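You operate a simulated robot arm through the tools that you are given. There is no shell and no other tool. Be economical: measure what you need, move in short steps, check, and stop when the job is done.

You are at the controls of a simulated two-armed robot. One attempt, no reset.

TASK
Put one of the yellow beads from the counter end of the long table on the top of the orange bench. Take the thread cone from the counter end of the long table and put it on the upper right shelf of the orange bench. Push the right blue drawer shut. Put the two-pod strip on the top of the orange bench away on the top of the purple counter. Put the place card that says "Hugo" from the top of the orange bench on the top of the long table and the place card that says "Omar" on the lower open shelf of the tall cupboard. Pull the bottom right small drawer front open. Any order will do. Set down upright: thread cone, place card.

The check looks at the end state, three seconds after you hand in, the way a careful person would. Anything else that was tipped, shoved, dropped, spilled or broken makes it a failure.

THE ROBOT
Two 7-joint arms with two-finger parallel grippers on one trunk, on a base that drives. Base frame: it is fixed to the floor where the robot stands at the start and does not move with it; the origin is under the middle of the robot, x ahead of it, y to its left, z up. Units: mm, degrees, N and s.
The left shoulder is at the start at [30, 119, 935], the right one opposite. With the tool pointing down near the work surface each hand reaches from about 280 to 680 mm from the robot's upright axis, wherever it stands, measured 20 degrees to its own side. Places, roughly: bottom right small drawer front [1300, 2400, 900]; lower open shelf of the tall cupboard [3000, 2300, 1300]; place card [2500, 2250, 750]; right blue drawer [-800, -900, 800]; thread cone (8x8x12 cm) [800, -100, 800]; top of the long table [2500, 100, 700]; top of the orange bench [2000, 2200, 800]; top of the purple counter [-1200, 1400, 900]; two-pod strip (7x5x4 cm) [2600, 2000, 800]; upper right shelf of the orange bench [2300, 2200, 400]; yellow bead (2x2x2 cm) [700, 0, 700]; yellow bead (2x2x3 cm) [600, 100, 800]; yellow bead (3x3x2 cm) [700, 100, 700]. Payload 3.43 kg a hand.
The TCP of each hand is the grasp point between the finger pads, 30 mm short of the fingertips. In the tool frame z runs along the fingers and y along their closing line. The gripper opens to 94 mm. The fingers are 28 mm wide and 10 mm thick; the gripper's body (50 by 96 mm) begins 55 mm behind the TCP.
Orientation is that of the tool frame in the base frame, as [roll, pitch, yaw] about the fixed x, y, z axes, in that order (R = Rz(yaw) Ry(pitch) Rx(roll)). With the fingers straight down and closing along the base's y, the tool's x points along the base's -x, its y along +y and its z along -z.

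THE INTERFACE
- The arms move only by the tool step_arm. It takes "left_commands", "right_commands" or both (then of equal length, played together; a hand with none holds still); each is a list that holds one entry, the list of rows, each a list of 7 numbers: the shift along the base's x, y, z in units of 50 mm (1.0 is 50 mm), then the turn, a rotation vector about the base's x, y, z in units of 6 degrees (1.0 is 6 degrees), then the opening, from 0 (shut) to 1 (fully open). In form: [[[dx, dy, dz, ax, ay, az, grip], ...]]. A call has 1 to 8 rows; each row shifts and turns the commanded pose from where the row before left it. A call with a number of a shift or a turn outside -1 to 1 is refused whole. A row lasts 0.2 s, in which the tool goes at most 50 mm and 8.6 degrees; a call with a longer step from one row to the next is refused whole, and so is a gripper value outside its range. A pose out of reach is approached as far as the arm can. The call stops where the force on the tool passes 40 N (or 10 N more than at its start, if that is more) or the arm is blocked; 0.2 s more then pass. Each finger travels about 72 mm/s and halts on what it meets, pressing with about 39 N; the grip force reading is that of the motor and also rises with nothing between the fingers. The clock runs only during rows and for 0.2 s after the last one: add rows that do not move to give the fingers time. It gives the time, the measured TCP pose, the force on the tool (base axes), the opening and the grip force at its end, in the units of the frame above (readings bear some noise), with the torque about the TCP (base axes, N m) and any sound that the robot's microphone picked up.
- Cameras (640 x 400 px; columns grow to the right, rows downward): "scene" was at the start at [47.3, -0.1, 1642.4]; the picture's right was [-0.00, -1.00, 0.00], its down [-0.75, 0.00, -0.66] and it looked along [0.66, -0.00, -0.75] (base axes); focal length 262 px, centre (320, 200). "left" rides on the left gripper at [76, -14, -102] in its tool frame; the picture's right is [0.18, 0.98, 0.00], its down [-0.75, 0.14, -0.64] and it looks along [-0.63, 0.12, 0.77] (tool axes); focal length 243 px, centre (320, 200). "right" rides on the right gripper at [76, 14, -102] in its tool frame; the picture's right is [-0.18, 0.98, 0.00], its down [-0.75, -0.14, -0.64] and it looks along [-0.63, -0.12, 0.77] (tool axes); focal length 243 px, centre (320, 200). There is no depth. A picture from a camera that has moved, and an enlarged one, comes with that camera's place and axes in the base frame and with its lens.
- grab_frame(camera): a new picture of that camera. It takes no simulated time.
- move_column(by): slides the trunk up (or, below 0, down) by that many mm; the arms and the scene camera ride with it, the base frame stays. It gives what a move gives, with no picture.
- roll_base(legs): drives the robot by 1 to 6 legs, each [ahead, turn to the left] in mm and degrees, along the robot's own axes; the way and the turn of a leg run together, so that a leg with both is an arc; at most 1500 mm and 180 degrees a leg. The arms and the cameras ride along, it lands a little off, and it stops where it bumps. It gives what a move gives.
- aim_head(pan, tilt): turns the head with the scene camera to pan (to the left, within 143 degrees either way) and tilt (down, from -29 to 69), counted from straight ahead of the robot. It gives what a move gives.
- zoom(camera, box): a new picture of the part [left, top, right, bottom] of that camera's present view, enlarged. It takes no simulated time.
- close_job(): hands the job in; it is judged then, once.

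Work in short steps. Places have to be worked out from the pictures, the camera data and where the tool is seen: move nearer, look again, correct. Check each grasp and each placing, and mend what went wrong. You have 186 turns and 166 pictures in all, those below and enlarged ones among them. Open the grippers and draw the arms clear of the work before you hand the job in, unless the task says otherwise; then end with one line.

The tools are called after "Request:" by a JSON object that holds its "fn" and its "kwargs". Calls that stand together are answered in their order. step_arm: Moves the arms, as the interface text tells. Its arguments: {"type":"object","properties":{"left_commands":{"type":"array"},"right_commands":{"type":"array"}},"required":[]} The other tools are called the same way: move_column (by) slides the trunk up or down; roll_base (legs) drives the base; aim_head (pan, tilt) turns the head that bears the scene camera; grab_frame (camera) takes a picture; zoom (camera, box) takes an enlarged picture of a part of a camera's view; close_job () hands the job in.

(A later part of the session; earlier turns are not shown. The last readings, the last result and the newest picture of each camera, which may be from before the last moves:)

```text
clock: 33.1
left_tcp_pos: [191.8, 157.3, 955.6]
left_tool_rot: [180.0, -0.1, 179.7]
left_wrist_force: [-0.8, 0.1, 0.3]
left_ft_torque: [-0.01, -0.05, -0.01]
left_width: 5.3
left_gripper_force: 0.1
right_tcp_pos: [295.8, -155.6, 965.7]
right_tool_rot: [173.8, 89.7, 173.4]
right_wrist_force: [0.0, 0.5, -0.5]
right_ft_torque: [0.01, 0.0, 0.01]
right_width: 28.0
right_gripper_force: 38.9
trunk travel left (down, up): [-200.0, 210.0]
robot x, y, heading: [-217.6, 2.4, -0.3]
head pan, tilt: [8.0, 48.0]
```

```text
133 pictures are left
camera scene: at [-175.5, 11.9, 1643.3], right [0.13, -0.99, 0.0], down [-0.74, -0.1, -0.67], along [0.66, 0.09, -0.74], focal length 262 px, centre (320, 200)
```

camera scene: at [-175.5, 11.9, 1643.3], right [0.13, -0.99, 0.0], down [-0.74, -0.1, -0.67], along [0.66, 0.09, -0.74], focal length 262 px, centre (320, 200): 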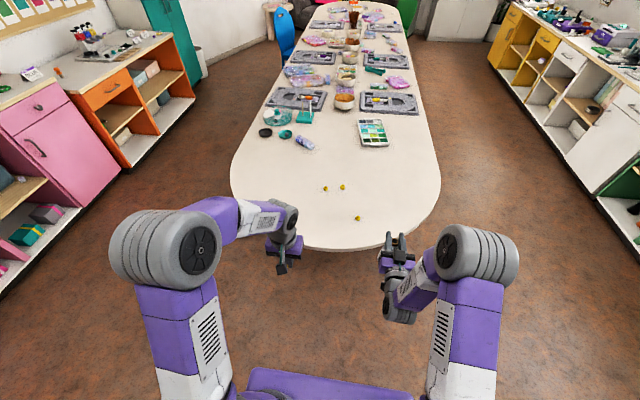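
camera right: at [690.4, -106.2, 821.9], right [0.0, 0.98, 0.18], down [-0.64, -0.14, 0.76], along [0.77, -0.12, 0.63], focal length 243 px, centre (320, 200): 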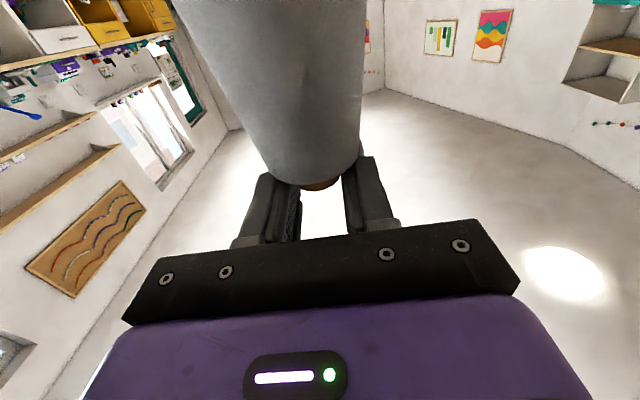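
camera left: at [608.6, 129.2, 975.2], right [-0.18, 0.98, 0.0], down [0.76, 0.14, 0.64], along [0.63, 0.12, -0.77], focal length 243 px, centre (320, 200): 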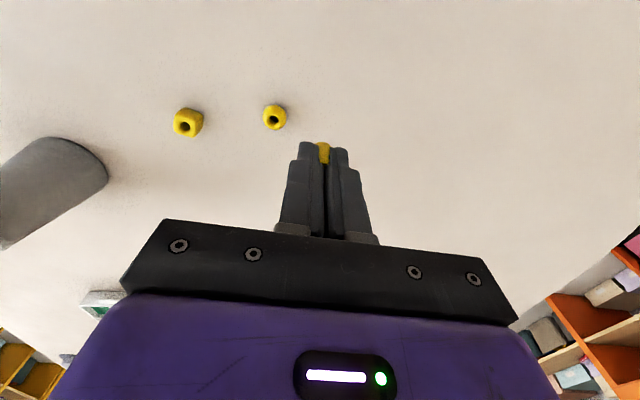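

Clear of the table. I'll drive around the table's left side to the aisle by the orange bench.

Request:
{"fn": "roll_base", "kwargs": {"legs": [[0, 90], [1250, 0], [0, -90], [1500, 0]]}}

Request:
{"fn": "grab_frame", "kwargs": {"camera": "right"}}

Request:
{"fn": "grab_frame", "kwargs": {"camera": "left"}}

Request:
{"fn": "grab_frame", "kwargs": {"camera": "scene"}}

```text
clock: 54.2
left_tcp_pos: [1796.4, 1291.0, 954.7]
left_tool_rot: [-180.0, -0.1, 176.1]
left_wrist_force: [0.4, 0.2, -0.4]
left_ft_torque: [-0.02, 0.02, 0.02]
left_width: 5.0
left_gripper_force: 0.1
right_tcp_pos: [1880.1, 970.7, 964.3]
right_tool_rot: [174.8, 89.7, 171.1]
right_wrist_force: [1.2, 0.0, -2.3]
right_ft_torque: [-0.02, -0.01, 0.03]
right_width: 27.0
right_gripper_force: 39.1
trunk travel left (down, up): [-200.0, 210.0]
robot x, y, heading: [1372.8, 1158.0, -3.9]
head pan, tilt: [8.0, 48.0]
```

```text
132 pictures are left
camera right: at [1777.8, 993.7, 889.6], right [0.07, 0.98, 0.18], down [-0.65, -0.1, 0.76], along [0.76, -0.17, 0.63], focal length 243 px, centre (320, 200)
```

right: 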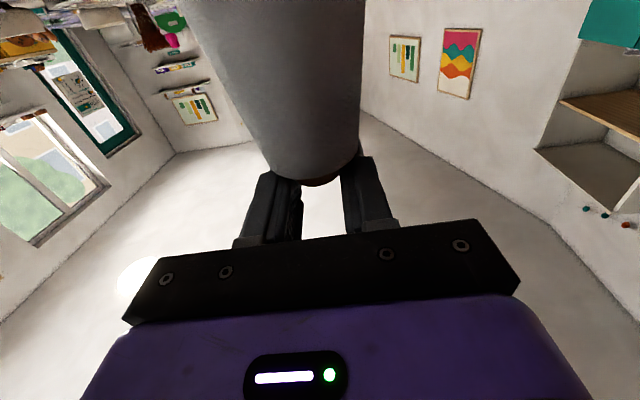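

```text
131 pictures are left
camera left: at [1719.7, 1282.2, 1059.8], right [-0.12, 0.99, 0.0], down [0.76, 0.09, 0.64], along [0.64, 0.08, -0.77], focal length 243 px, centre (320, 200)
```

left: 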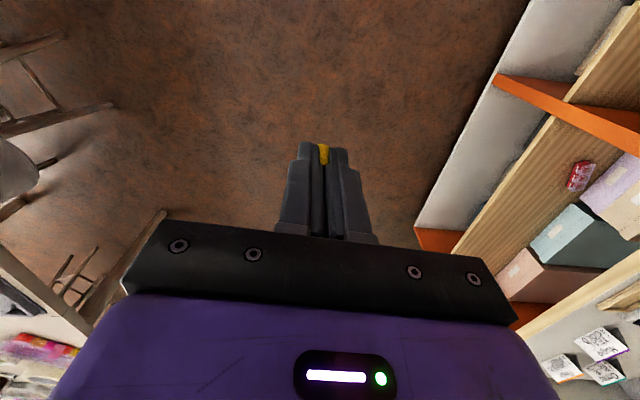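

```text
130 pictures are left
camera scene: at [1420.4, 1169.3, 1643.2], right [0.07, -1.0, 0.0], down [-0.74, -0.05, -0.67], along [0.67, 0.05, -0.74], focal length 262 px, centre (320, 200)
```

scene: 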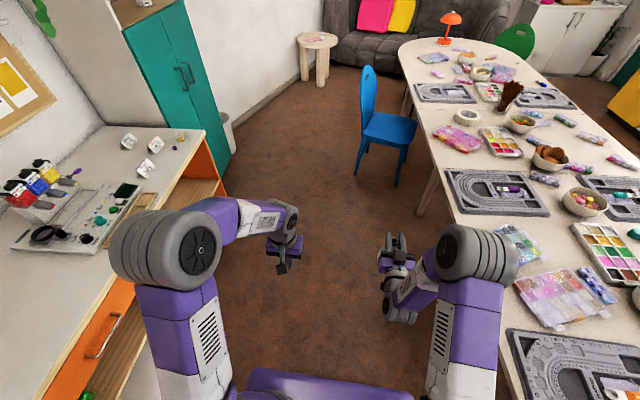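

I'm in the aisle with heading about −4°, carrying the cone and bead safely. I'll drive on to x≈2230 and face the bench.

Request:
{"fn": "roll_base", "kwargs": {"legs": [[0, 4], [860, 0], [0, 90]]}}

Request:
{"fn": "aim_head", "kwargs": {"pan": 0, "tilt": 45}}

Request:
{"fn": "grab_frame", "kwargs": {"camera": "scene"}}

```text
clock: 63.1
left_tcp_pos: [2042.1, 1581.4, 955.4]
left_tool_rot: [-180.0, -0.1, -86.5]
left_wrist_force: [-0.3, 0.2, 0.2]
left_ft_torque: [-0.02, -0.01, 0.03]
left_width: 5.1
left_gripper_force: 0.1
right_tcp_pos: [2347.2, 1703.9, 964.8]
right_tool_rot: [175.4, 89.7, -91.2]
right_wrist_force: [0.6, -0.1, -1.5]
right_ft_torque: [0.0, 0.01, -0.01]
right_width: 26.4
right_gripper_force: 38.9
trunk travel left (down, up): [-200.0, 210.0]
robot x, y, heading: [2225.5, 1178.9, 93.3]
head pan, tilt: [8.0, 48.0]
```

```text
clock: 63.8
left_tcp_pos: [2042.7, 1579.4, 957.5]
left_tool_rot: [-179.9, -0.1, -86.6]
left_wrist_force: [0.5, -0.2, -0.5]
left_ft_torque: [0.02, -0.02, 0.02]
left_width: 5.0
left_gripper_force: 0.1
right_tcp_pos: [2347.0, 1703.5, 962.8]
right_tool_rot: [174.7, 89.7, -91.7]
right_wrist_force: [-0.1, 0.8, -2.0]
right_ft_torque: [0.0, -0.05, 0.01]
right_width: 26.6
right_gripper_force: 39.1
trunk travel left (down, up): [-200.0, 210.0]
robot x, y, heading: [2224.8, 1174.3, 93.7]
head pan, tilt: [0.0, 45.0]
```

```text
129 pictures are left
camera scene: at [2220.7, 1228.1, 1647.4], right [1.0, 0.06, 0.0], down [0.04, -0.71, -0.71], along [-0.04, 0.71, -0.71], focal length 262 px, centre (320, 200)
```

scene: 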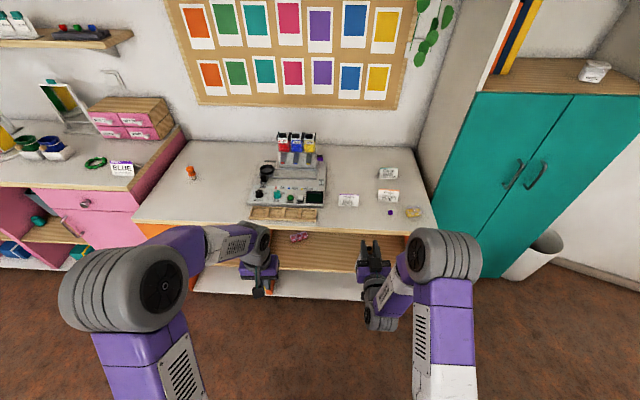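

I'm facing the bench. I'll square the heading, then zoom on the bench top and the shelf.

Request:
{"fn": "roll_base", "kwargs": {"legs": [[0, -3.6]]}}

Request:
{"fn": "zoom", "kwargs": {"camera": "scene", "box": [140, 120, 460, 320]}}

Request:
{"fn": "grab_frame", "kwargs": {"camera": "right"}}

Request:
{"fn": "grab_frame", "kwargs": {"camera": "left"}}

```text
clock: 64.6
left_tcp_pos: [2068.5, 1591.2, 955.9]
left_tool_rot: [-179.9, -0.1, -90.1]
left_wrist_force: [-0.6, 0.0, -0.2]
left_ft_torque: [0.0, 0.01, 0.0]
left_width: 5.0
left_gripper_force: 0.2
right_tcp_pos: [2381.1, 1695.2, 964.1]
right_tool_rot: [171.0, 89.7, -99.2]
right_wrist_force: [-0.3, -0.1, -1.8]
right_ft_torque: [0.02, 0.0, -0.01]
right_width: 26.7
right_gripper_force: 38.8
trunk travel left (down, up): [-200.0, 210.0]
robot x, y, heading: [2223.9, 1174.7, 90.0]
head pan, tilt: [0.0, 45.0]
```

```text
2.00 times, centred on (300, 220) of scene
camera zoom: at [2224.6, 1228.3, 1647.4], right [1.0, 0.0, 0.0], down [0.0, -0.71, -0.71], along [0.0, 0.71, -0.71], focal length 524 px, centre (360, 160)
```

zoom: 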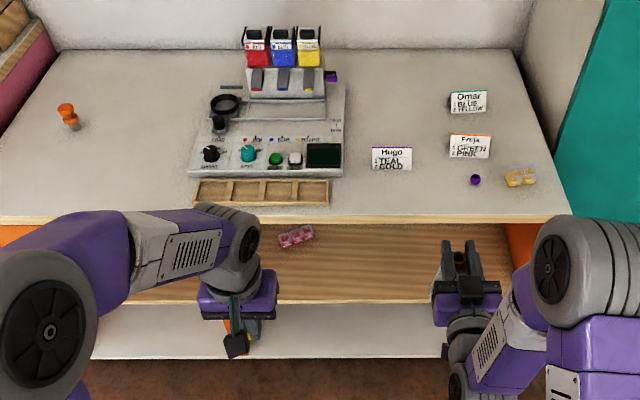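

```text
127 pictures are left
camera right: at [2366.5, 1592.5, 889.5], right [-0.98, 0.0, 0.18], down [0.14, -0.64, 0.76], along [0.12, 0.77, 0.63], focal length 243 px, centre (320, 200)
```

right: 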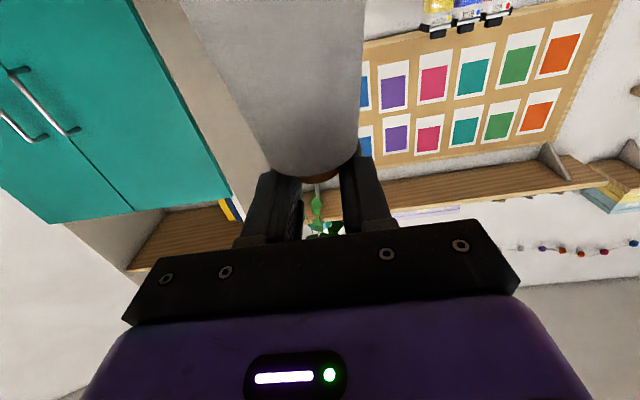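

```text
126 pictures are left
camera left: at [2082.9, 1515.0, 1059.9], right [-0.98, -0.18, 0.0], down [-0.14, 0.76, 0.64], along [-0.12, 0.63, -0.77], focal length 243 px, centre (320, 200)
```

left: 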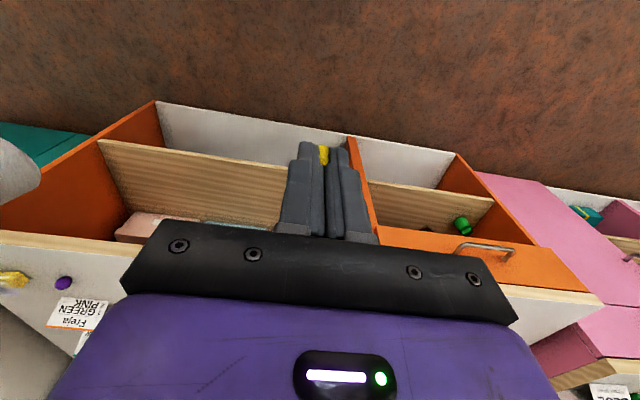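

The cards, the yellow two-pod strip, a purple bead and the tray sit on the bench top (z≈808, front edge y≈1900). I'll pull the right hand back and roll 150 mm closer, then place the bead between the tray and the Hugo card.

Request:
{"fn": "step_arm", "kwargs": {"right_commands": [[[0, -0.4, 0.2, 0, 0, 0, 0], [0, -0.5, 0.2, 0, 0, 0, 0], [0, -0.4, 0.2, 0, 0, 0, 0]]]}}

Request:
{"fn": "roll_base", "kwargs": {"legs": [[150, 0]]}}

Request:
{"fn": "zoom", "kwargs": {"camera": "scene", "box": [140, 120, 460, 320]}}

```text
clock: 65.4
left_tcp_pos: [2068.3, 1590.9, 955.9]
left_tool_rot: [180.0, 0.0, -90.2]
left_wrist_force: [-0.1, 1.0, 0.4]
left_ft_torque: [0.0, -0.01, 0.02]
left_width: 5.2
left_gripper_force: 0.0
right_tcp_pos: [2381.3, 1639.2, 990.8]
right_tool_rot: [175.2, 89.7, -95.0]
right_wrist_force: [-0.3, -0.3, -1.2]
right_ft_torque: [0.0, -0.04, 0.03]
right_width: 26.7
right_gripper_force: 39.2
right hand out of reach, approached as far as the arm can: row 3
trunk travel left (down, up): [-200.0, 210.0]
robot x, y, heading: [2229.9, 1177.0, 89.7]
head pan, tilt: [0.0, 45.0]
```

```text
clock: 66.8
left_tcp_pos: [2066.8, 1740.7, 955.4]
left_tool_rot: [180.0, -0.1, -90.1]
left_wrist_force: [0.5, 0.2, -0.1]
left_ft_torque: [-0.02, 0.01, -0.05]
left_width: 4.9
left_gripper_force: 0.1
right_tcp_pos: [2381.0, 1789.9, 990.9]
right_tool_rot: [175.5, 89.6, -94.6]
right_wrist_force: [-0.5, 0.4, -2.0]
right_ft_torque: [0.02, 0.01, 0.03]
right_width: 26.4
right_gripper_force: 38.8
trunk travel left (down, up): [-200.0, 210.0]
robot x, y, heading: [2227.7, 1325.1, 89.8]
head pan, tilt: [0.0, 45.0]
```

```text
2.00 times, centred on (300, 220) of scene
camera zoom: at [2224.3, 1378.8, 1647.4], right [1.0, 0.0, 0.0], down [0.0, -0.71, -0.71], along [0.0, 0.71, -0.71], focal length 524 px, centre (360, 160)
```

zoom: 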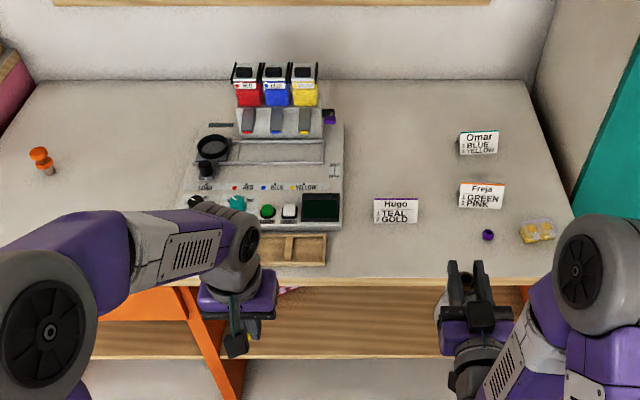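

From two views the bench top is at z≈780 with its edge at y≈1922. Hugo is at (2297,2063), Omar (2502,2266), Freja (2480,2100) and the strip (2587,2037). I'll move the left hand over (2214,1975) for the bead.

Request:
{"fn": "step_arm", "kwargs": {"left_commands": [[[0.49, 0.78, -0.2, 0, 0, 0, 0.2], [0.49, 0.78, -0.3, 0, 0, 0, 0.2], [0.49, 0.78, -0.35, 0, 0, 0, 0.2], [0.49, 0.78, -0.35, 0, 0, 0, 0.2], [0.49, 0.78, -0.35, 0, 0, 0, 0.2], [0.49, 0.78, -0.35, 0, 0, 0, 0.2]]]}}

Request:
{"fn": "grab_frame", "kwargs": {"camera": "left"}}

Request:
{"fn": "zoom", "kwargs": {"camera": "scene", "box": [220, 180, 380, 280]}}

```text
clock: 68.2
left_tcp_pos: [2211.4, 1959.3, 863.7]
left_tool_rot: [180.0, -0.3, -90.2]
left_wrist_force: [0.6, -0.1, 0.2]
left_ft_torque: [0.0, -0.01, 0.01]
left_width: 5.1
left_gripper_force: 0.1
left hand out of reach, approached as far as the arm can: row 6
right_tcp_pos: [2382.4, 1789.9, 991.0]
right_tool_rot: [174.5, 89.7, -95.6]
right_wrist_force: [0.2, -0.7, -1.0]
right_ft_torque: [-0.02, 0.0, 0.02]
right_width: 26.3
right_gripper_force: 38.7
trunk travel left (down, up): [-200.0, 210.0]
robot x, y, heading: [2223.5, 1325.3, 89.9]
head pan, tilt: [0.0, 45.0]
```

```text
124 pictures are left
camera left: at [2226.0, 1882.7, 966.9], right [-0.98, -0.18, 0.0], down [-0.14, 0.76, 0.64], along [-0.12, 0.63, -0.77], focal length 243 px, centre (320, 200)
```

left: 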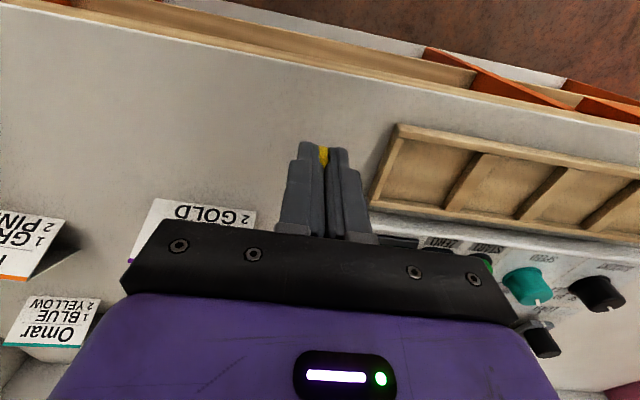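

```text
4.00 times, centred on (300, 230) of scene
camera zoom: at [2224.5, 1377.2, 1647.6], right [1.0, 0.0, 0.0], down [0.0, -0.71, -0.71], along [0.0, 0.71, -0.71], focal length 1049 px, centre (400, 80)
```

zoom: 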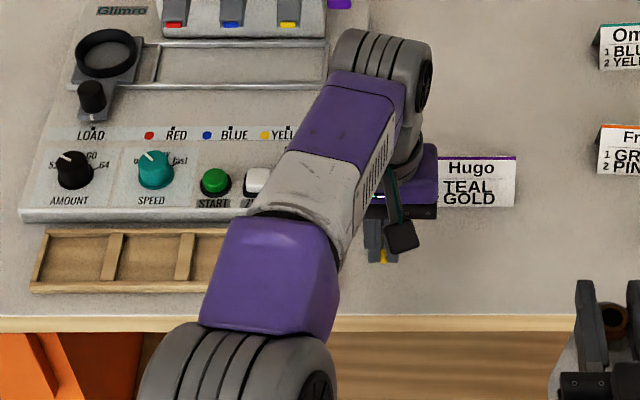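

The bead would land only 30 mm from the edge, so I'll roll 30 mm forward before lowering.

Request:
{"fn": "roll_base", "kwargs": {"legs": [[30, 0]]}}

Request:
{"fn": "step_arm", "kwargs": {"left_commands": [[[0, 0, -0.4, 0, 0, 0, 0.2], [0, 0, -0.3, 0, 0, 0, 0.2], [0, 0, -0.1, 0, 0, 0, 0.2], [0, 0, 0, 0, 0, 0, 0.2]]]}}

Request:
{"fn": "grab_frame", "kwargs": {"camera": "left"}}

```text
clock: 69.0
left_tcp_pos: [2209.8, 1989.1, 862.1]
left_tool_rot: [180.0, -0.2, -90.2]
left_wrist_force: [0.2, 0.1, -1.0]
left_ft_torque: [-0.04, -0.02, -0.01]
left_width: 4.9
left_gripper_force: 0.1
right_tcp_pos: [2380.7, 1820.6, 989.4]
right_tool_rot: [175.4, 89.5, -94.6]
right_wrist_force: [0.1, 1.0, -2.5]
right_ft_torque: [0.01, 0.01, 0.0]
right_width: 26.0
right_gripper_force: 39.4
trunk travel left (down, up): [-200.0, 210.0]
robot x, y, heading: [2222.5, 1354.5, 89.9]
head pan, tilt: [0.0, 45.0]
```

```text
clock: 70.0
left_tcp_pos: [2212.6, 1986.5, 831.0]
left_tool_rot: [-179.9, 0.8, -90.2]
left_wrist_force: [1.4, -0.8, 37.0]
left_ft_torque: [-0.13, -0.1, 0.03]
left_width: 4.5
left_gripper_force: 0.0
right_tcp_pos: [2381.7, 1815.9, 992.4]
right_tool_rot: [165.3, 89.8, -104.8]
right_wrist_force: [-0.3, 0.9, -2.0]
right_ft_torque: [-0.01, -0.01, 0.01]
right_width: 26.1
right_gripper_force: 39.0
trunk travel left (down, up): [-200.0, 210.0]
robot x, y, heading: [2225.3, 1355.7, 90.0]
head pan, tilt: [0.0, 45.0]
```

```text
122 pictures are left
camera left: at [2225.6, 1909.8, 933.7], right [-0.98, -0.18, 0.0], down [-0.14, 0.75, 0.65], along [-0.12, 0.64, -0.76], focal length 243 px, centre (320, 200)
```

left: 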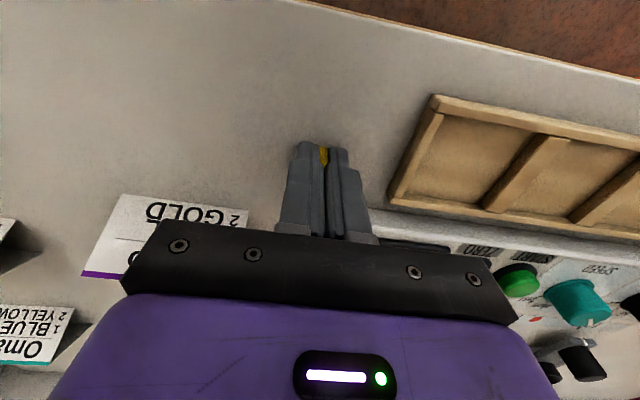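

Contact at TCP z 831 means the bench top is at about 795. I'll relieve the force and open the fingers.

Request:
{"fn": "step_arm", "kwargs": {"left_commands": [[[0, 0, 0.1, 0, 0, 0, 0.2], [0, 0, 0, 0, 0, 0, 0.4], [0, 0, 0, 0, 0, 0, 0.6], [0, 0, 0, 0, 0, 0, 0.6]]]}}

Request:
{"fn": "zoom", "kwargs": {"camera": "left", "box": [220, 80, 420, 240]}}

```text
clock: 71.0
left_tcp_pos: [2210.5, 1986.0, 830.8]
left_tool_rot: [-180.0, 0.3, -90.2]
left_wrist_force: [2.2, 4.7, 21.1]
left_ft_torque: [0.12, -0.06, 0.04]
left_width: 7.4
left_gripper_force: 0.0
right_tcp_pos: [2381.9, 1818.5, 991.8]
right_tool_rot: [170.5, 89.7, -99.7]
right_wrist_force: [0.1, 1.0, -0.7]
right_ft_torque: [-0.05, 0.01, -0.01]
right_width: 25.5
right_gripper_force: 38.9
trunk travel left (down, up): [-200.0, 210.0]
robot x, y, heading: [2224.0, 1354.1, 90.0]
head pan, tilt: [0.0, 45.0]
```

```text
2.50 times, centred on (320, 160) of left
camera zoom: at [2225.3, 1910.3, 933.9], right [-0.98, -0.18, 0.0], down [-0.14, 0.75, 0.64], along [-0.12, 0.63, -0.77], focal length 606 px, centre (320, 300)
```

zoom: 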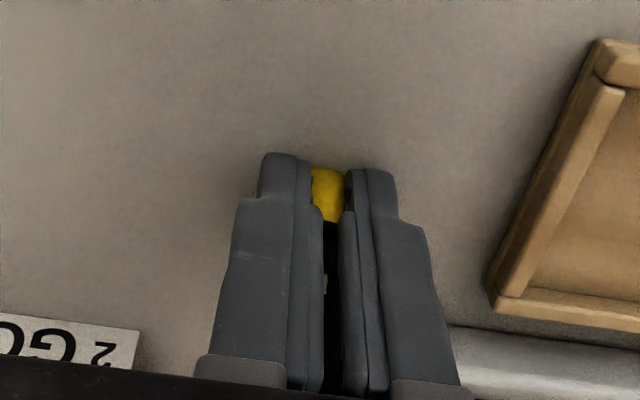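

Opening jams outward at 7.4 mm, as if the tips sit inside the bead's hole. I'll close fully so they are loose, then lift slowly and see whether the bead stays.

Request:
{"fn": "step_arm", "kwargs": {"left_commands": [[[0, 0, 0, 0, 0, 0, 0.08], [0, 0, 0.05, 0, 0, 0, 0.04], [0, 0, 0.05, 0, 0, 0, 0.04], [0, 0, 0.1, 0, 0, 0, 0.04], [0, 0, 0.2, 0, 0, 0, 0.04], [0, 0, 0.2, 0, 0, 0, 0.04]]]}}

Request:
{"fn": "zoom", "kwargs": {"camera": "left", "box": [220, 80, 420, 240]}}

```text
clock: 72.4
left_tcp_pos: [2210.3, 1984.4, 857.6]
left_tool_rot: [179.9, -0.1, -90.2]
left_wrist_force: [0.0, 0.2, 0.0]
left_ft_torque: [-0.01, 0.04, 0.01]
left_width: 3.9
left_gripper_force: 0.0
left hand out of reach, approached as far as the arm can: row 2
right_tcp_pos: [2381.2, 1818.0, 990.9]
right_tool_rot: [175.1, 89.7, -95.0]
right_wrist_force: [-0.3, 0.1, -1.3]
right_ft_torque: [-0.04, 0.0, 0.03]
right_width: 25.9
right_gripper_force: 38.9
trunk travel left (down, up): [-200.0, 210.0]
robot x, y, heading: [2227.2, 1353.3, 90.3]
head pan, tilt: [0.0, 45.0]
```

```text
2.50 times, centred on (320, 160) of left
camera zoom: at [2224.9, 1909.6, 961.8], right [-0.98, -0.18, 0.0], down [-0.14, 0.76, 0.64], along [-0.12, 0.63, -0.77], focal length 606 px, centre (320, 300)
```

zoom: 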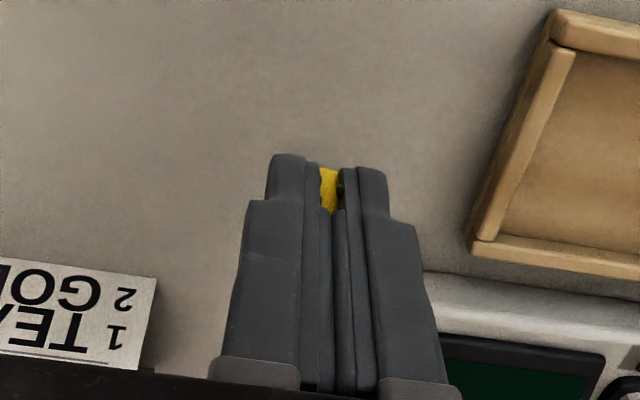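

At 4 mm the bead still clings. I'll go back down to the surface, close completely, and lift again.

Request:
{"fn": "step_arm", "kwargs": {"left_commands": [[[0, 0, -0.3, 0, 0, 0, 0.04], [0, 0, -0.16, 0, 0, 0, 0.04], [0, 0, 0, 0, 0, 0, 0], [0, 0, 0, 0, 0, 0, 0], [0, 0, 0.1, 0, 0, 0, 0], [0, 0, 0.2, 0, 0, 0, 0], [0, 0, 0.2, 0, 0, 0, 0]]]}}

Request:
{"fn": "zoom", "kwargs": {"camera": "left", "box": [220, 80, 420, 240]}}

```text
clock: 74.0
left_tcp_pos: [2210.1, 1985.9, 860.6]
left_tool_rot: [180.0, -0.1, -90.1]
left_wrist_force: [-0.1, 0.4, -0.4]
left_ft_torque: [-0.02, 0.01, -0.01]
left_width: 0.2
left_gripper_force: 34.8
right_tcp_pos: [2380.5, 1819.4, 990.6]
right_tool_rot: [174.9, 89.7, -95.2]
right_wrist_force: [0.0, -0.1, -1.6]
right_ft_torque: [-0.03, 0.03, 0.01]
right_width: 25.6
right_gripper_force: 38.8
trunk travel left (down, up): [-200.0, 210.0]
robot x, y, heading: [2219.6, 1353.5, 89.9]
head pan, tilt: [0.0, 45.0]
```

```text
2.50 times, centred on (320, 160) of left
camera zoom: at [2224.9, 1910.0, 964.1], right [-0.98, -0.18, 0.0], down [-0.14, 0.76, 0.64], along [-0.12, 0.63, -0.77], focal length 606 px, centre (320, 300)
```

zoom: 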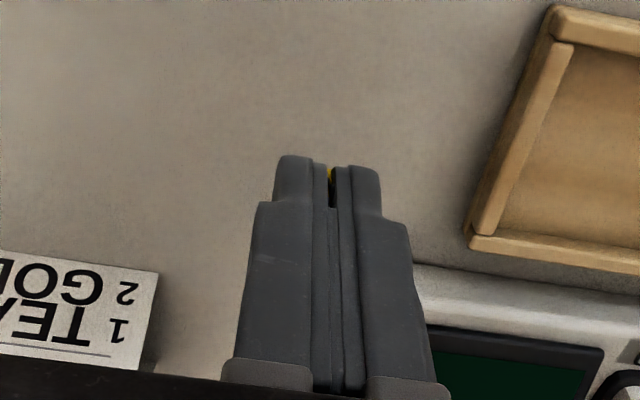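

The bead still clings. I'll press it lightly on the surface and open to full command, with time for it to release.

Request:
{"fn": "step_arm", "kwargs": {"left_commands": [[[0, 0, -0.3, 0, 0, 0, 0], [0, 0, -0.25, 0, 0, 0, 0], [0, 0, 0, 0, 0, 0, 0.3], [0, 0, 0, 0, 0, 0, 0.6], [0, 0, 0, 0, 0, 0, 1], [0, 0, 0, 0, 0, 0, 1], [0, 0, 0, 0, 0, 0, 1], [0, 0, 0, 0, 0, 0, 1]]]}}

Request:
{"fn": "grab_frame", "kwargs": {"camera": "left"}}

Request:
{"fn": "zoom", "kwargs": {"camera": "right", "box": [220, 80, 420, 260]}}

```text
clock: 75.8
left_tcp_pos: [2211.2, 1986.0, 832.8]
left_tool_rot: [-180.0, -0.1, -90.1]
left_wrist_force: [0.2, 0.3, -0.3]
left_ft_torque: [0.0, -0.02, -0.01]
left_width: 7.2
left_gripper_force: 0.1
right_tcp_pos: [2381.5, 1818.9, 990.5]
right_tool_rot: [175.1, 89.6, -95.1]
right_wrist_force: [-0.1, -0.5, -1.5]
right_ft_torque: [0.02, 0.02, -0.01]
right_width: 25.5
right_gripper_force: 39.5
trunk travel left (down, up): [-200.0, 210.0]
robot x, y, heading: [2227.7, 1356.0, 89.9]
head pan, tilt: [0.0, 45.0]
```

```text
118 pictures are left
camera left: at [2225.8, 1910.1, 937.0], right [-0.98, -0.18, 0.0], down [-0.14, 0.75, 0.64], along [-0.12, 0.63, -0.77], focal length 243 px, centre (320, 200)
```

left: 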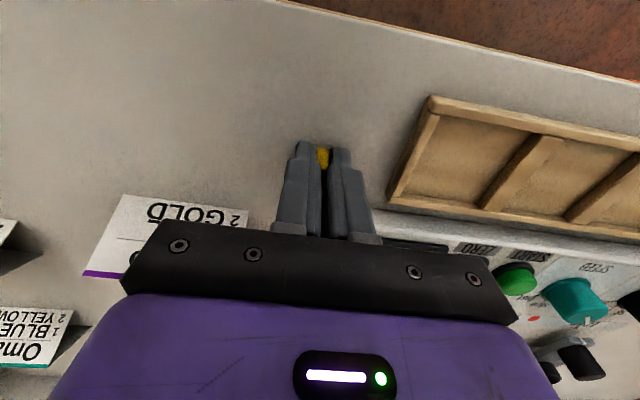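

```text
2.22 times, centred on (320, 170) of right
camera zoom: at [2366.4, 1716.1, 915.8], right [-0.98, 0.0, 0.18], down [0.14, -0.64, 0.76], along [0.12, 0.77, 0.63], focal length 539 px, centre (320, 267)
```

zoom: 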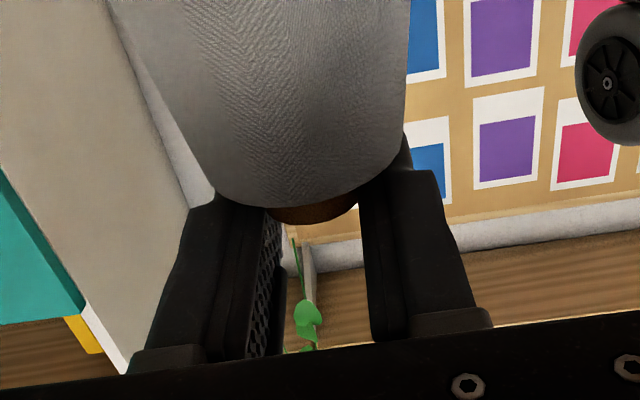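

The bead sticks to the left fingers, and I'll free it later with the other hand as a stripper. First I'll place the cone: retract the left hand up and back, then lower the trunk.

Request:
{"fn": "step_arm", "kwargs": {"left_commands": [[[0, 0, 0.8, 0, 0, 0, 0.2], [0, -0.3, 0.8, 0, 0, 0, 0.2], [-0.3, -0.9, 0.2, 0, 0, 0, 0.2], [-0.3, -0.9, 0.2, 0, 0, 0, 0.2], [-0.3, -0.9, 0.2, 0, 0, 0, 0.2], [-0.3, -0.9, 0.2, 0, 0, 0, 0.2], [-0.3, -0.8, 0.2, 0, 0, 0, 0.2]]]}}

Request:
{"fn": "move_column", "kwargs": {"by": -195}}

Request:
{"fn": "aim_head", "kwargs": {"pan": 0, "tilt": 55}}

Request:
{"fn": "grab_frame", "kwargs": {"camera": "scene"}}

Request:
{"fn": "grab_frame", "kwargs": {"camera": "left"}}

```text
clock: 77.4
left_tcp_pos: [2135.0, 1749.7, 965.4]
left_tool_rot: [-180.0, -0.1, -90.1]
left_wrist_force: [0.3, 0.0, -0.2]
left_ft_torque: [0.05, 0.0, 0.0]
left_width: 5.0
left_gripper_force: 0.0
right_tcp_pos: [2380.3, 1817.0, 990.7]
right_tool_rot: [177.9, 89.7, -92.4]
right_wrist_force: [0.0, 0.5, -1.7]
right_ft_torque: [-0.05, 0.04, -0.03]
right_width: 25.3
right_gripper_force: 39.2
trunk travel left (down, up): [-200.0, 210.0]
robot x, y, heading: [2225.9, 1352.1, 89.7]
head pan, tilt: [0.0, 45.0]
```

```text
clock: 79.5
left_tcp_pos: [2135.4, 1750.8, 771.4]
left_tool_rot: [-180.0, -0.2, -90.1]
left_wrist_force: [0.4, -0.1, 0.3]
left_ft_torque: [0.01, 0.0, 0.01]
left_width: 4.9
left_gripper_force: 0.0
right_tcp_pos: [2380.8, 1817.7, 795.8]
right_tool_rot: [174.5, 89.7, -95.6]
right_wrist_force: [-0.4, -0.5, -1.6]
right_ft_torque: [-0.01, 0.02, 0.02]
right_width: 24.8
right_gripper_force: 39.0
trunk travel left (down, up): [-5.0, 405.0]
robot x, y, heading: [2227.1, 1353.3, 90.0]
head pan, tilt: [0.0, 45.0]
```

```text
clock: 80.2
left_tcp_pos: [2135.4, 1750.5, 770.5]
left_tool_rot: [-179.9, -0.1, -90.1]
left_wrist_force: [0.0, -0.7, 0.6]
left_ft_torque: [0.01, -0.01, -0.01]
left_width: 5.0
left_gripper_force: 0.1
right_tcp_pos: [2381.4, 1819.3, 795.2]
right_tool_rot: [174.9, 89.7, -95.1]
right_wrist_force: [-0.7, 0.1, -2.1]
right_ft_torque: [-0.01, -0.03, -0.02]
right_width: 25.1
right_gripper_force: 39.6
trunk travel left (down, up): [-5.0, 405.0]
robot x, y, heading: [2221.9, 1353.8, 90.0]
head pan, tilt: [0.0, 55.0]
```

```text
116 pictures are left
camera scene: at [2224.4, 1397.7, 1439.1], right [1.0, 0.0, 0.0], down [0.0, -0.82, -0.57], along [0.0, 0.57, -0.82], focal length 262 px, centre (320, 200)
```

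scene: 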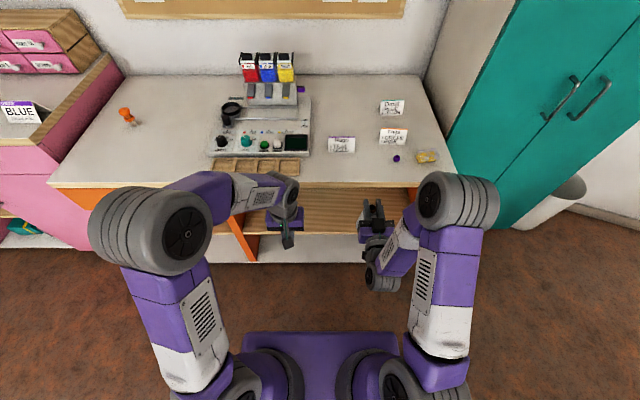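

```text
115 pictures are left
camera left: at [2150.7, 1674.7, 874.2], right [-0.98, -0.18, 0.0], down [-0.14, 0.75, 0.64], along [-0.12, 0.63, -0.77], focal length 243 px, centre (320, 200)
```

left: 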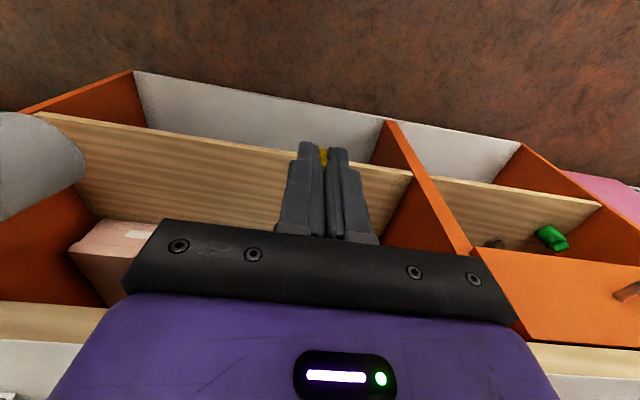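

The shelf top is at about z≈420, with the front 250 mm free. I'll lower the right hand in front of the bench to z≈600.

Request:
{"fn": "step_arm", "kwargs": {"right_commands": [[[0, 0, -0.3, 0, 0, 0, 0], [0, 0, -0.6, 0, 0, 0, 0], [0, 0, -0.8, 0, 0, 0, 0], [0, 0, -0.8, 0, 0, 0, 0], [0, 0, -0.8, 0, 0, 0, 0], [0, 0, -0.6, 0, 0, 0, 0], [0, 0, 0, 0, 0, 0, 0]]]}}

Request:
{"fn": "grab_frame", "kwargs": {"camera": "left"}}

Request:
{"fn": "grab_frame", "kwargs": {"camera": "right"}}

Request:
{"fn": "grab_frame", "kwargs": {"camera": "scene"}}

```text
clock: 81.8
left_tcp_pos: [2136.1, 1750.4, 769.9]
left_tool_rot: [180.0, -0.1, -90.1]
left_wrist_force: [0.4, 0.1, -0.1]
left_ft_torque: [0.02, 0.0, 0.02]
left_width: 5.1
left_gripper_force: 0.0
right_tcp_pos: [2379.5, 1816.6, 598.4]
right_tool_rot: [175.9, 89.7, -94.1]
right_wrist_force: [-0.2, 0.7, -1.4]
right_ft_torque: [-0.01, -0.03, 0.03]
right_width: 24.5
right_gripper_force: 38.4
trunk travel left (down, up): [-5.0, 405.0]
robot x, y, heading: [2228.2, 1354.9, 90.1]
head pan, tilt: [0.0, 55.0]
```

```text
114 pictures are left
camera left: at [2150.7, 1674.7, 874.2], right [-0.98, -0.18, 0.0], down [-0.14, 0.76, 0.64], along [-0.12, 0.63, -0.77], focal length 243 px, centre (320, 200)
```

left: 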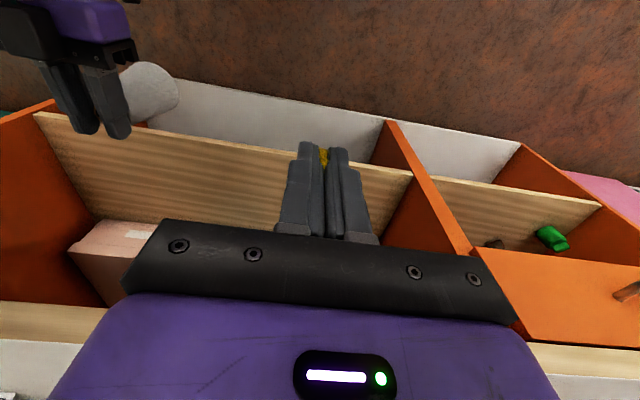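

```text
113 pictures are left
camera right: at [2365.4, 1714.2, 523.3], right [-0.98, 0.0, 0.18], down [0.14, -0.64, 0.76], along [0.12, 0.77, 0.63], focal length 243 px, centre (320, 200)
```

right: 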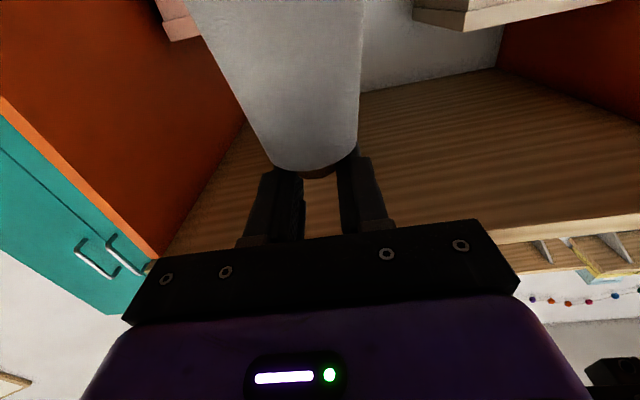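

```text
112 pictures are left
camera scene: at [2224.4, 1397.7, 1439.1], right [1.0, 0.0, 0.0], down [0.0, -0.82, -0.57], along [0.0, 0.57, -0.82], focal length 262 px, centre (320, 200)
```

scene: 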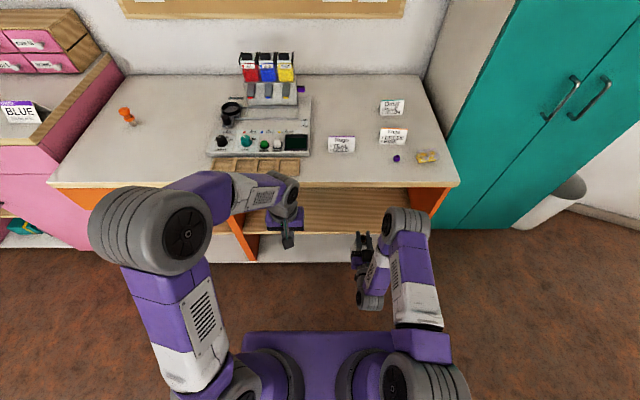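

Clear under the bench top. I'll move the cone in over the shelf to y≈2005, keeping z≈598.

Request:
{"fn": "step_arm", "kwargs": {"right_commands": [[[0, 0.4, 0, 0, 0, 0, 0], [0, 0.7, 0, 0, 0, 0, 0], [0, 0.8, 0, 0, 0, 0, 0], [0, 0.8, 0, 0, 0, 0, 0], [0, 0.7, 0, 0, 0, 0, 0], [0, 0.35, 0, 0, 0, 0, 0], [0, 0, 0, 0, 0, 0, 0]]]}}

Request:
{"fn": "grab_frame", "kwargs": {"camera": "left"}}

Request:
{"fn": "grab_frame", "kwargs": {"camera": "right"}}

```text
clock: 83.5
left_tcp_pos: [2136.3, 1749.6, 770.9]
left_tool_rot: [179.9, -0.1, -90.1]
left_wrist_force: [0.8, 0.1, -0.1]
left_ft_torque: [-0.01, -0.01, 0.0]
left_width: 5.1
left_gripper_force: 0.0
right_tcp_pos: [2382.7, 2006.9, 602.1]
right_tool_rot: [171.3, 89.7, -98.9]
right_wrist_force: [0.3, 0.8, -1.9]
right_ft_torque: [-0.03, 0.0, -0.01]
right_width: 24.3
right_gripper_force: 39.5
trunk travel left (down, up): [-5.0, 405.0]
robot x, y, heading: [2227.4, 1355.4, 90.0]
head pan, tilt: [0.0, 55.0]
```

```text
111 pictures are left
camera left: at [2150.7, 1674.7, 874.2], right [-0.98, -0.18, 0.0], down [-0.14, 0.76, 0.64], along [-0.12, 0.63, -0.77], focal length 243 px, centre (320, 200)
```

left: 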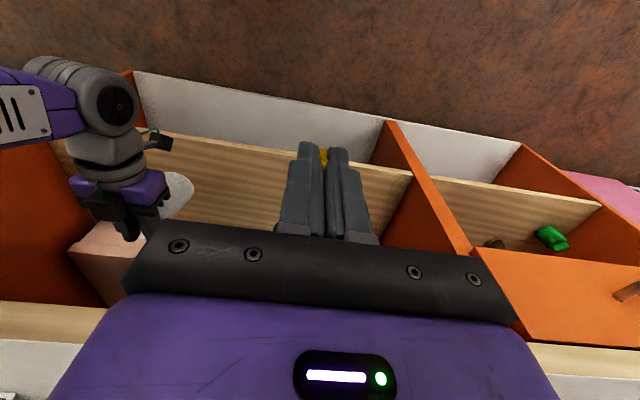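

```text
110 pictures are left
camera right: at [2368.3, 1904.4, 526.0], right [-0.98, 0.0, 0.18], down [0.14, -0.64, 0.76], along [0.12, 0.77, 0.63], focal length 243 px, centre (320, 200)
```

right: 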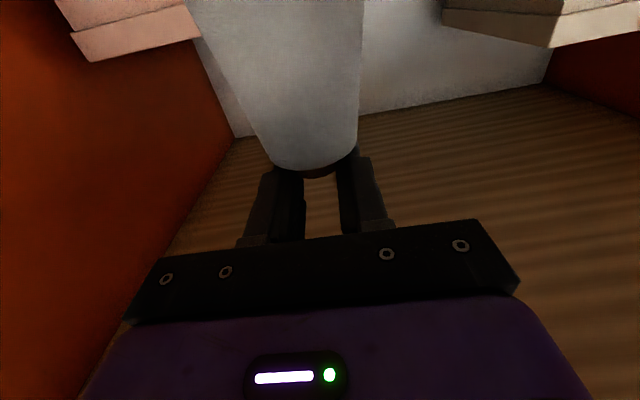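

The boxes stand well behind. I'll lower the cone toward the shelf.

Request:
{"fn": "step_arm", "kwargs": {"right_commands": [[[0, 0, -0.3, 0, 0, 0, 0], [0, 0, -0.3, 0, 0, 0, 0], [0, 0, -0.2, 0, 0, 0, 0], [0, 0, 0, 0, 0, 0, 0]]]}}

Request:
{"fn": "zoom", "kwargs": {"camera": "left", "box": [30, 60, 270, 260]}}

```text
clock: 84.5
left_tcp_pos: [2136.1, 1751.0, 771.4]
left_tool_rot: [-179.9, -0.1, -90.1]
left_wrist_force: [0.1, -0.2, -0.1]
left_ft_torque: [0.01, 0.03, -0.01]
left_width: 5.2
left_gripper_force: 0.0
right_tcp_pos: [2382.3, 2006.5, 560.4]
right_tool_rot: [174.5, 89.7, -95.7]
right_wrist_force: [-0.2, 0.1, -1.9]
right_ft_torque: [0.0, 0.01, 0.03]
right_width: 23.9
right_gripper_force: 39.5
trunk travel left (down, up): [-5.0, 405.0]
robot x, y, heading: [2224.7, 1355.9, 89.8]
head pan, tilt: [0.0, 55.0]
```

```text
2.00 times, centred on (150, 160) of left
camera zoom: at [2150.7, 1674.7, 874.2], right [-0.98, -0.18, 0.0], down [-0.14, 0.76, 0.64], along [-0.12, 0.63, -0.77], focal length 485 px, centre (660, 280)
```

zoom: 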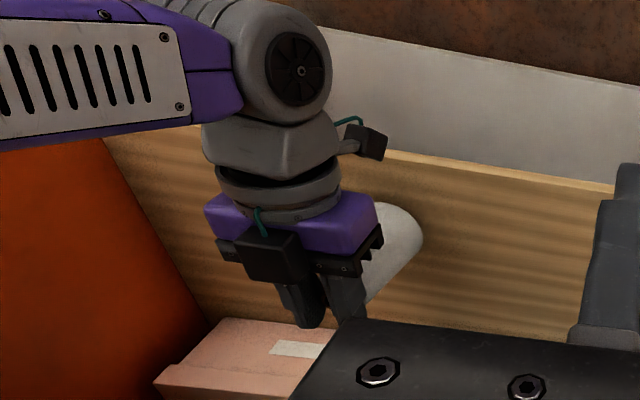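

Not yet in contact. I'll lower in small steps until the force reading responds.

Request:
{"fn": "step_arm", "kwargs": {"right_commands": [[[0, 0, -0.1, 0, 0, 0, 0], [0, 0, -0.1, 0, 0, 0, 0], [0, 0, 0, 0, 0, 0, 0]]]}}

Request:
{"fn": "step_arm", "kwargs": {"right_commands": [[[0, 0, -0.08, 0, 0, 0, 0], [0, 0, 0, 0, 0, 0, 0]]]}}

Request:
{"fn": "zoom", "kwargs": {"camera": "left", "box": [30, 60, 270, 260]}}

```text
clock: 85.2
left_tcp_pos: [2136.5, 1750.4, 771.1]
left_tool_rot: [179.9, 0.0, -90.2]
left_wrist_force: [0.8, 0.0, 0.4]
left_ft_torque: [-0.05, -0.05, -0.01]
left_width: 5.1
left_gripper_force: 0.2
right_tcp_pos: [2382.3, 2006.7, 548.8]
right_tool_rot: [173.5, 89.7, -96.6]
right_wrist_force: [0.3, 0.1, -1.8]
right_ft_torque: [-0.02, -0.02, 0.01]
right_width: 24.2
right_gripper_force: 39.1
trunk travel left (down, up): [-5.0, 405.0]
robot x, y, heading: [2225.0, 1360.1, 90.0]
head pan, tilt: [0.0, 55.0]
```

```text
clock: 85.8
left_tcp_pos: [2137.0, 1751.2, 771.9]
left_tool_rot: [-180.0, -0.1, -90.1]
left_wrist_force: [-0.5, 0.4, -0.4]
left_ft_torque: [-0.01, 0.01, 0.0]
left_width: 4.9
left_gripper_force: 0.0
right_tcp_pos: [2381.3, 2007.9, 547.2]
right_tool_rot: [174.1, 89.6, -96.1]
right_wrist_force: [1.2, 0.4, -1.1]
right_ft_torque: [0.01, 0.02, -0.04]
right_width: 23.9
right_gripper_force: 39.6
trunk travel left (down, up): [-5.0, 405.0]
robot x, y, heading: [2223.3, 1356.3, 89.9]
head pan, tilt: [0.0, 55.0]
```

```text
2.00 times, centred on (150, 160) of left
camera zoom: at [2150.7, 1674.7, 874.2], right [-0.98, -0.18, 0.0], down [-0.14, 0.76, 0.64], along [-0.12, 0.63, -0.77], focal length 485 px, centre (660, 280)
```

zoom: 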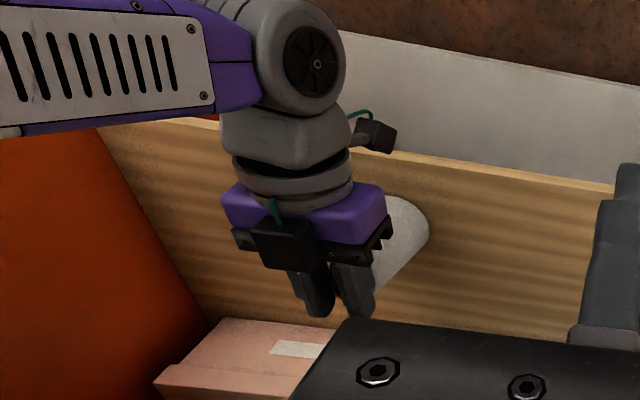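

Still in the air. I'll continue in 5 mm steps.

Request:
{"fn": "step_arm", "kwargs": {"right_commands": [[[0, 0, -0.1, 0, 0, 0, 0], [0, 0, 0, 0, 0, 0, 0]]]}}

Request:
{"fn": "step_arm", "kwargs": {"right_commands": [[[0, 0, -0.1, 0, 0, 0, 0], [0, 0, 0, 0, 0, 0, 0]]]}}

Request:
{"fn": "step_arm", "kwargs": {"right_commands": [[[0, 0, -0.1, 0, 0, 0, 0], [0, 0, 0, 0, 0, 0, 0]]]}}

Request:
{"fn": "zoom", "kwargs": {"camera": "left", "box": [30, 60, 270, 260]}}

```text
clock: 86.5
left_tcp_pos: [2135.7, 1749.6, 771.3]
left_tool_rot: [-180.0, 0.0, -90.1]
left_wrist_force: [0.4, -0.5, 0.5]
left_ft_torque: [-0.03, 0.01, 0.01]
left_width: 4.8
left_gripper_force: 0.1
right_tcp_pos: [2381.2, 2006.8, 545.5]
right_tool_rot: [158.5, 89.9, -111.7]
right_wrist_force: [-0.7, -1.5, 8.5]
right_ft_torque: [-0.43, 0.03, 0.02]
right_width: 23.9
right_gripper_force: 38.9
trunk travel left (down, up): [-5.0, 405.0]
robot x, y, heading: [2224.2, 1354.8, 90.0]
head pan, tilt: [0.0, 55.0]
```

```text
clock: 87.0
left_tcp_pos: [2135.1, 1747.7, 771.1]
left_tool_rot: [180.0, 0.1, -90.1]
left_wrist_force: [-0.2, 0.2, -0.3]
left_ft_torque: [-0.02, 0.0, 0.02]
left_width: 4.9
left_gripper_force: 0.1
right_tcp_pos: [2382.4, 2007.4, 543.8]
right_tool_rot: [-0.6, 89.4, 89.2]
right_wrist_force: [0.3, -9.3, 32.1]
right_ft_torque: [-0.42, 0.03, 0.08]
right_width: 23.9
right_gripper_force: 39.5
trunk travel left (down, up): [-5.0, 405.0]
robot x, y, heading: [2224.8, 1354.7, 90.0]
head pan, tilt: [0.0, 55.0]
```

```text
clock: 87.4
left_tcp_pos: [2136.2, 1750.5, 769.8]
left_tool_rot: [180.0, 0.0, -90.2]
left_wrist_force: [-0.5, -0.8, -0.3]
left_ft_torque: [0.02, -0.01, -0.01]
left_width: 5.1
left_gripper_force: 0.1
right_tcp_pos: [2380.9, 2009.6, 543.9]
right_tool_rot: [2.0, 88.7, 91.7]
right_wrist_force: [-0.3, 3.8, 6.1]
right_ft_torque: [0.71, -0.02, -0.04]
right_width: 24.0
right_gripper_force: 39.7
trunk travel left (down, up): [-5.0, 405.0]
robot x, y, heading: [2223.1, 1354.4, 90.0]
head pan, tilt: [0.0, 55.0]
stopped in row 1 (right hand): the force on the tool passed its limit at 46 N (the readings are from after the stop); the commanded pose is now the measured one
```

```text
2.00 times, centred on (150, 160) of left
camera zoom: at [2150.7, 1674.3, 873.9], right [-0.98, -0.18, 0.0], down [-0.14, 0.75, 0.64], along [-0.12, 0.63, -0.77], focal length 485 px, centre (660, 280)
```

zoom: 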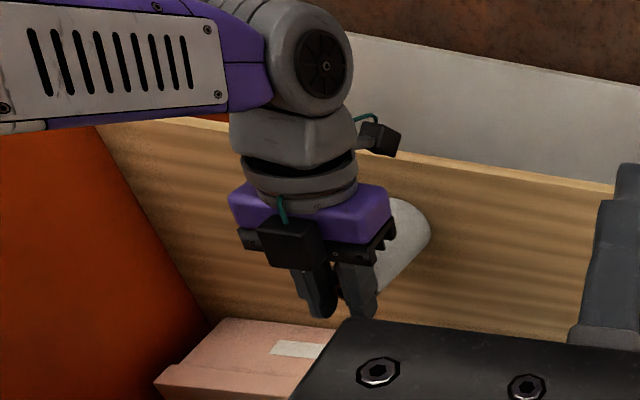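

The cone rests on the shelf (contact at TCP z≈545). I'll open the fingers gradually.

Request:
{"fn": "step_arm", "kwargs": {"right_commands": [[[0, 0, 0.02, 0, 0, 0, 0], [0, 0, 0, 0, 0, 0, 0.35], [0, 0, 0, 0, 0, 0, 0.5], [0, 0, 0, 0, 0, 0, 0.6], [0, 0, 0, 0, 0, 0, 0.6]]]}}

Request:
{"fn": "grab_frame", "kwargs": {"camera": "right"}}

Request:
{"fn": "zoom", "kwargs": {"camera": "left", "box": [30, 60, 270, 260]}}

```text
clock: 88.6
left_tcp_pos: [2136.3, 1750.6, 769.6]
left_tool_rot: [180.0, -0.1, -90.0]
left_wrist_force: [0.7, -0.3, -1.2]
left_ft_torque: [0.02, -0.03, -0.03]
left_width: 4.8
left_gripper_force: 0.1
right_tcp_pos: [2381.2, 2008.9, 541.5]
right_tool_rot: [2.1, 89.4, 92.1]
right_wrist_force: [-0.6, 0.1, 1.0]
right_ft_torque: [0.0, -0.01, -0.04]
right_width: 56.5
right_gripper_force: 0.1
trunk travel left (down, up): [-5.0, 405.0]
robot x, y, heading: [2227.3, 1362.3, 89.8]
head pan, tilt: [0.0, 55.0]
```

```text
106 pictures are left
camera right: at [2366.5, 1907.8, 464.5], right [-0.98, 0.0, 0.18], down [0.14, -0.65, 0.75], along [0.12, 0.76, 0.64], focal length 243 px, centre (320, 200)
```

right: 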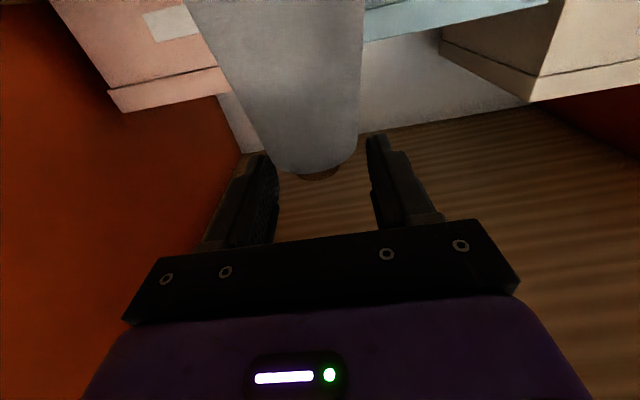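

```text
2.00 times, centred on (150, 160) of left
camera zoom: at [2150.7, 1674.6, 874.2], right [-0.98, -0.18, 0.0], down [-0.14, 0.75, 0.64], along [-0.12, 0.63, -0.77], focal length 485 px, centre (660, 280)
```

zoom: 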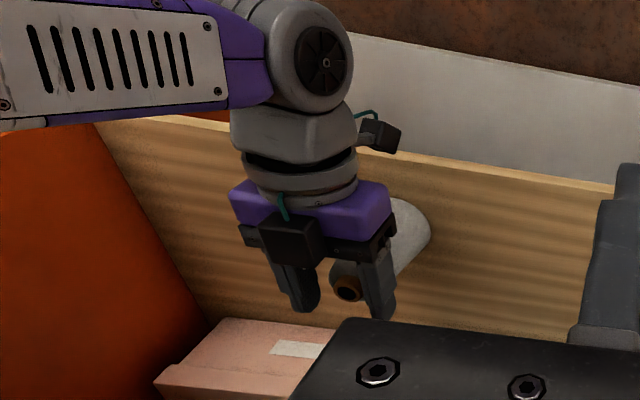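

The core is free. I'll rise slightly and back straight out, then check the cone.

Request:
{"fn": "step_arm", "kwargs": {"right_commands": [[[0, 0, 0.2, 0, 0, 0, 0.7], [0, -0.4, 0.1, 0, 0, 0, 0.7], [0, -0.7, 0, 0, 0, 0, 0.7], [0, -0.8, 0, 0, 0, 0, 0.7], [0, -0.8, 0, 0, 0, 0, 0.7], [0, -0.8, 0, 0, 0, 0, 0.7], [0, -0.4, 0, 0, 0, 0, 0.7], [0, 0, 0, 0, 0, 0, 0.7]]]}}

Request:
{"fn": "zoom", "kwargs": {"camera": "left", "box": [30, 60, 270, 260]}}

```text
clock: 90.4
left_tcp_pos: [2136.2, 1750.7, 770.1]
left_tool_rot: [180.0, -0.1, -90.2]
left_wrist_force: [-0.2, -0.1, 0.0]
left_ft_torque: [-0.01, 0.03, -0.01]
left_width: 5.1
left_gripper_force: 0.1
right_tcp_pos: [2380.6, 1812.5, 556.9]
right_tool_rot: [2.3, 89.3, 92.2]
right_wrist_force: [-0.7, 0.6, 0.2]
right_ft_torque: [0.01, 0.04, -0.01]
right_width: 65.9
right_gripper_force: 0.1
trunk travel left (down, up): [-5.0, 405.0]
robot x, y, heading: [2222.9, 1351.8, 89.8]
head pan, tilt: [0.0, 55.0]
```

```text
2.00 times, centred on (150, 160) of left
camera zoom: at [2150.7, 1674.6, 874.2], right [-0.98, -0.18, 0.0], down [-0.14, 0.75, 0.64], along [-0.12, 0.63, -0.77], focal length 485 px, centre (660, 280)
```

zoom: 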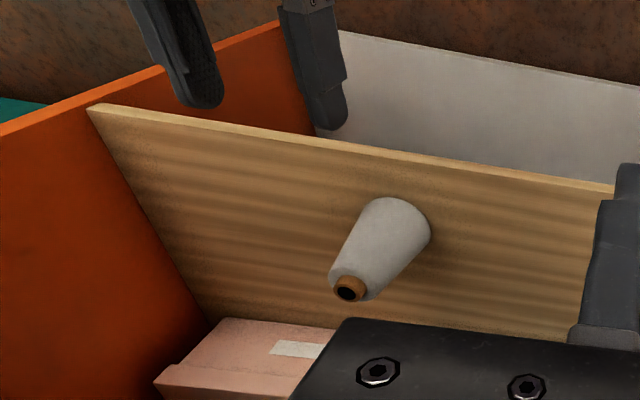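

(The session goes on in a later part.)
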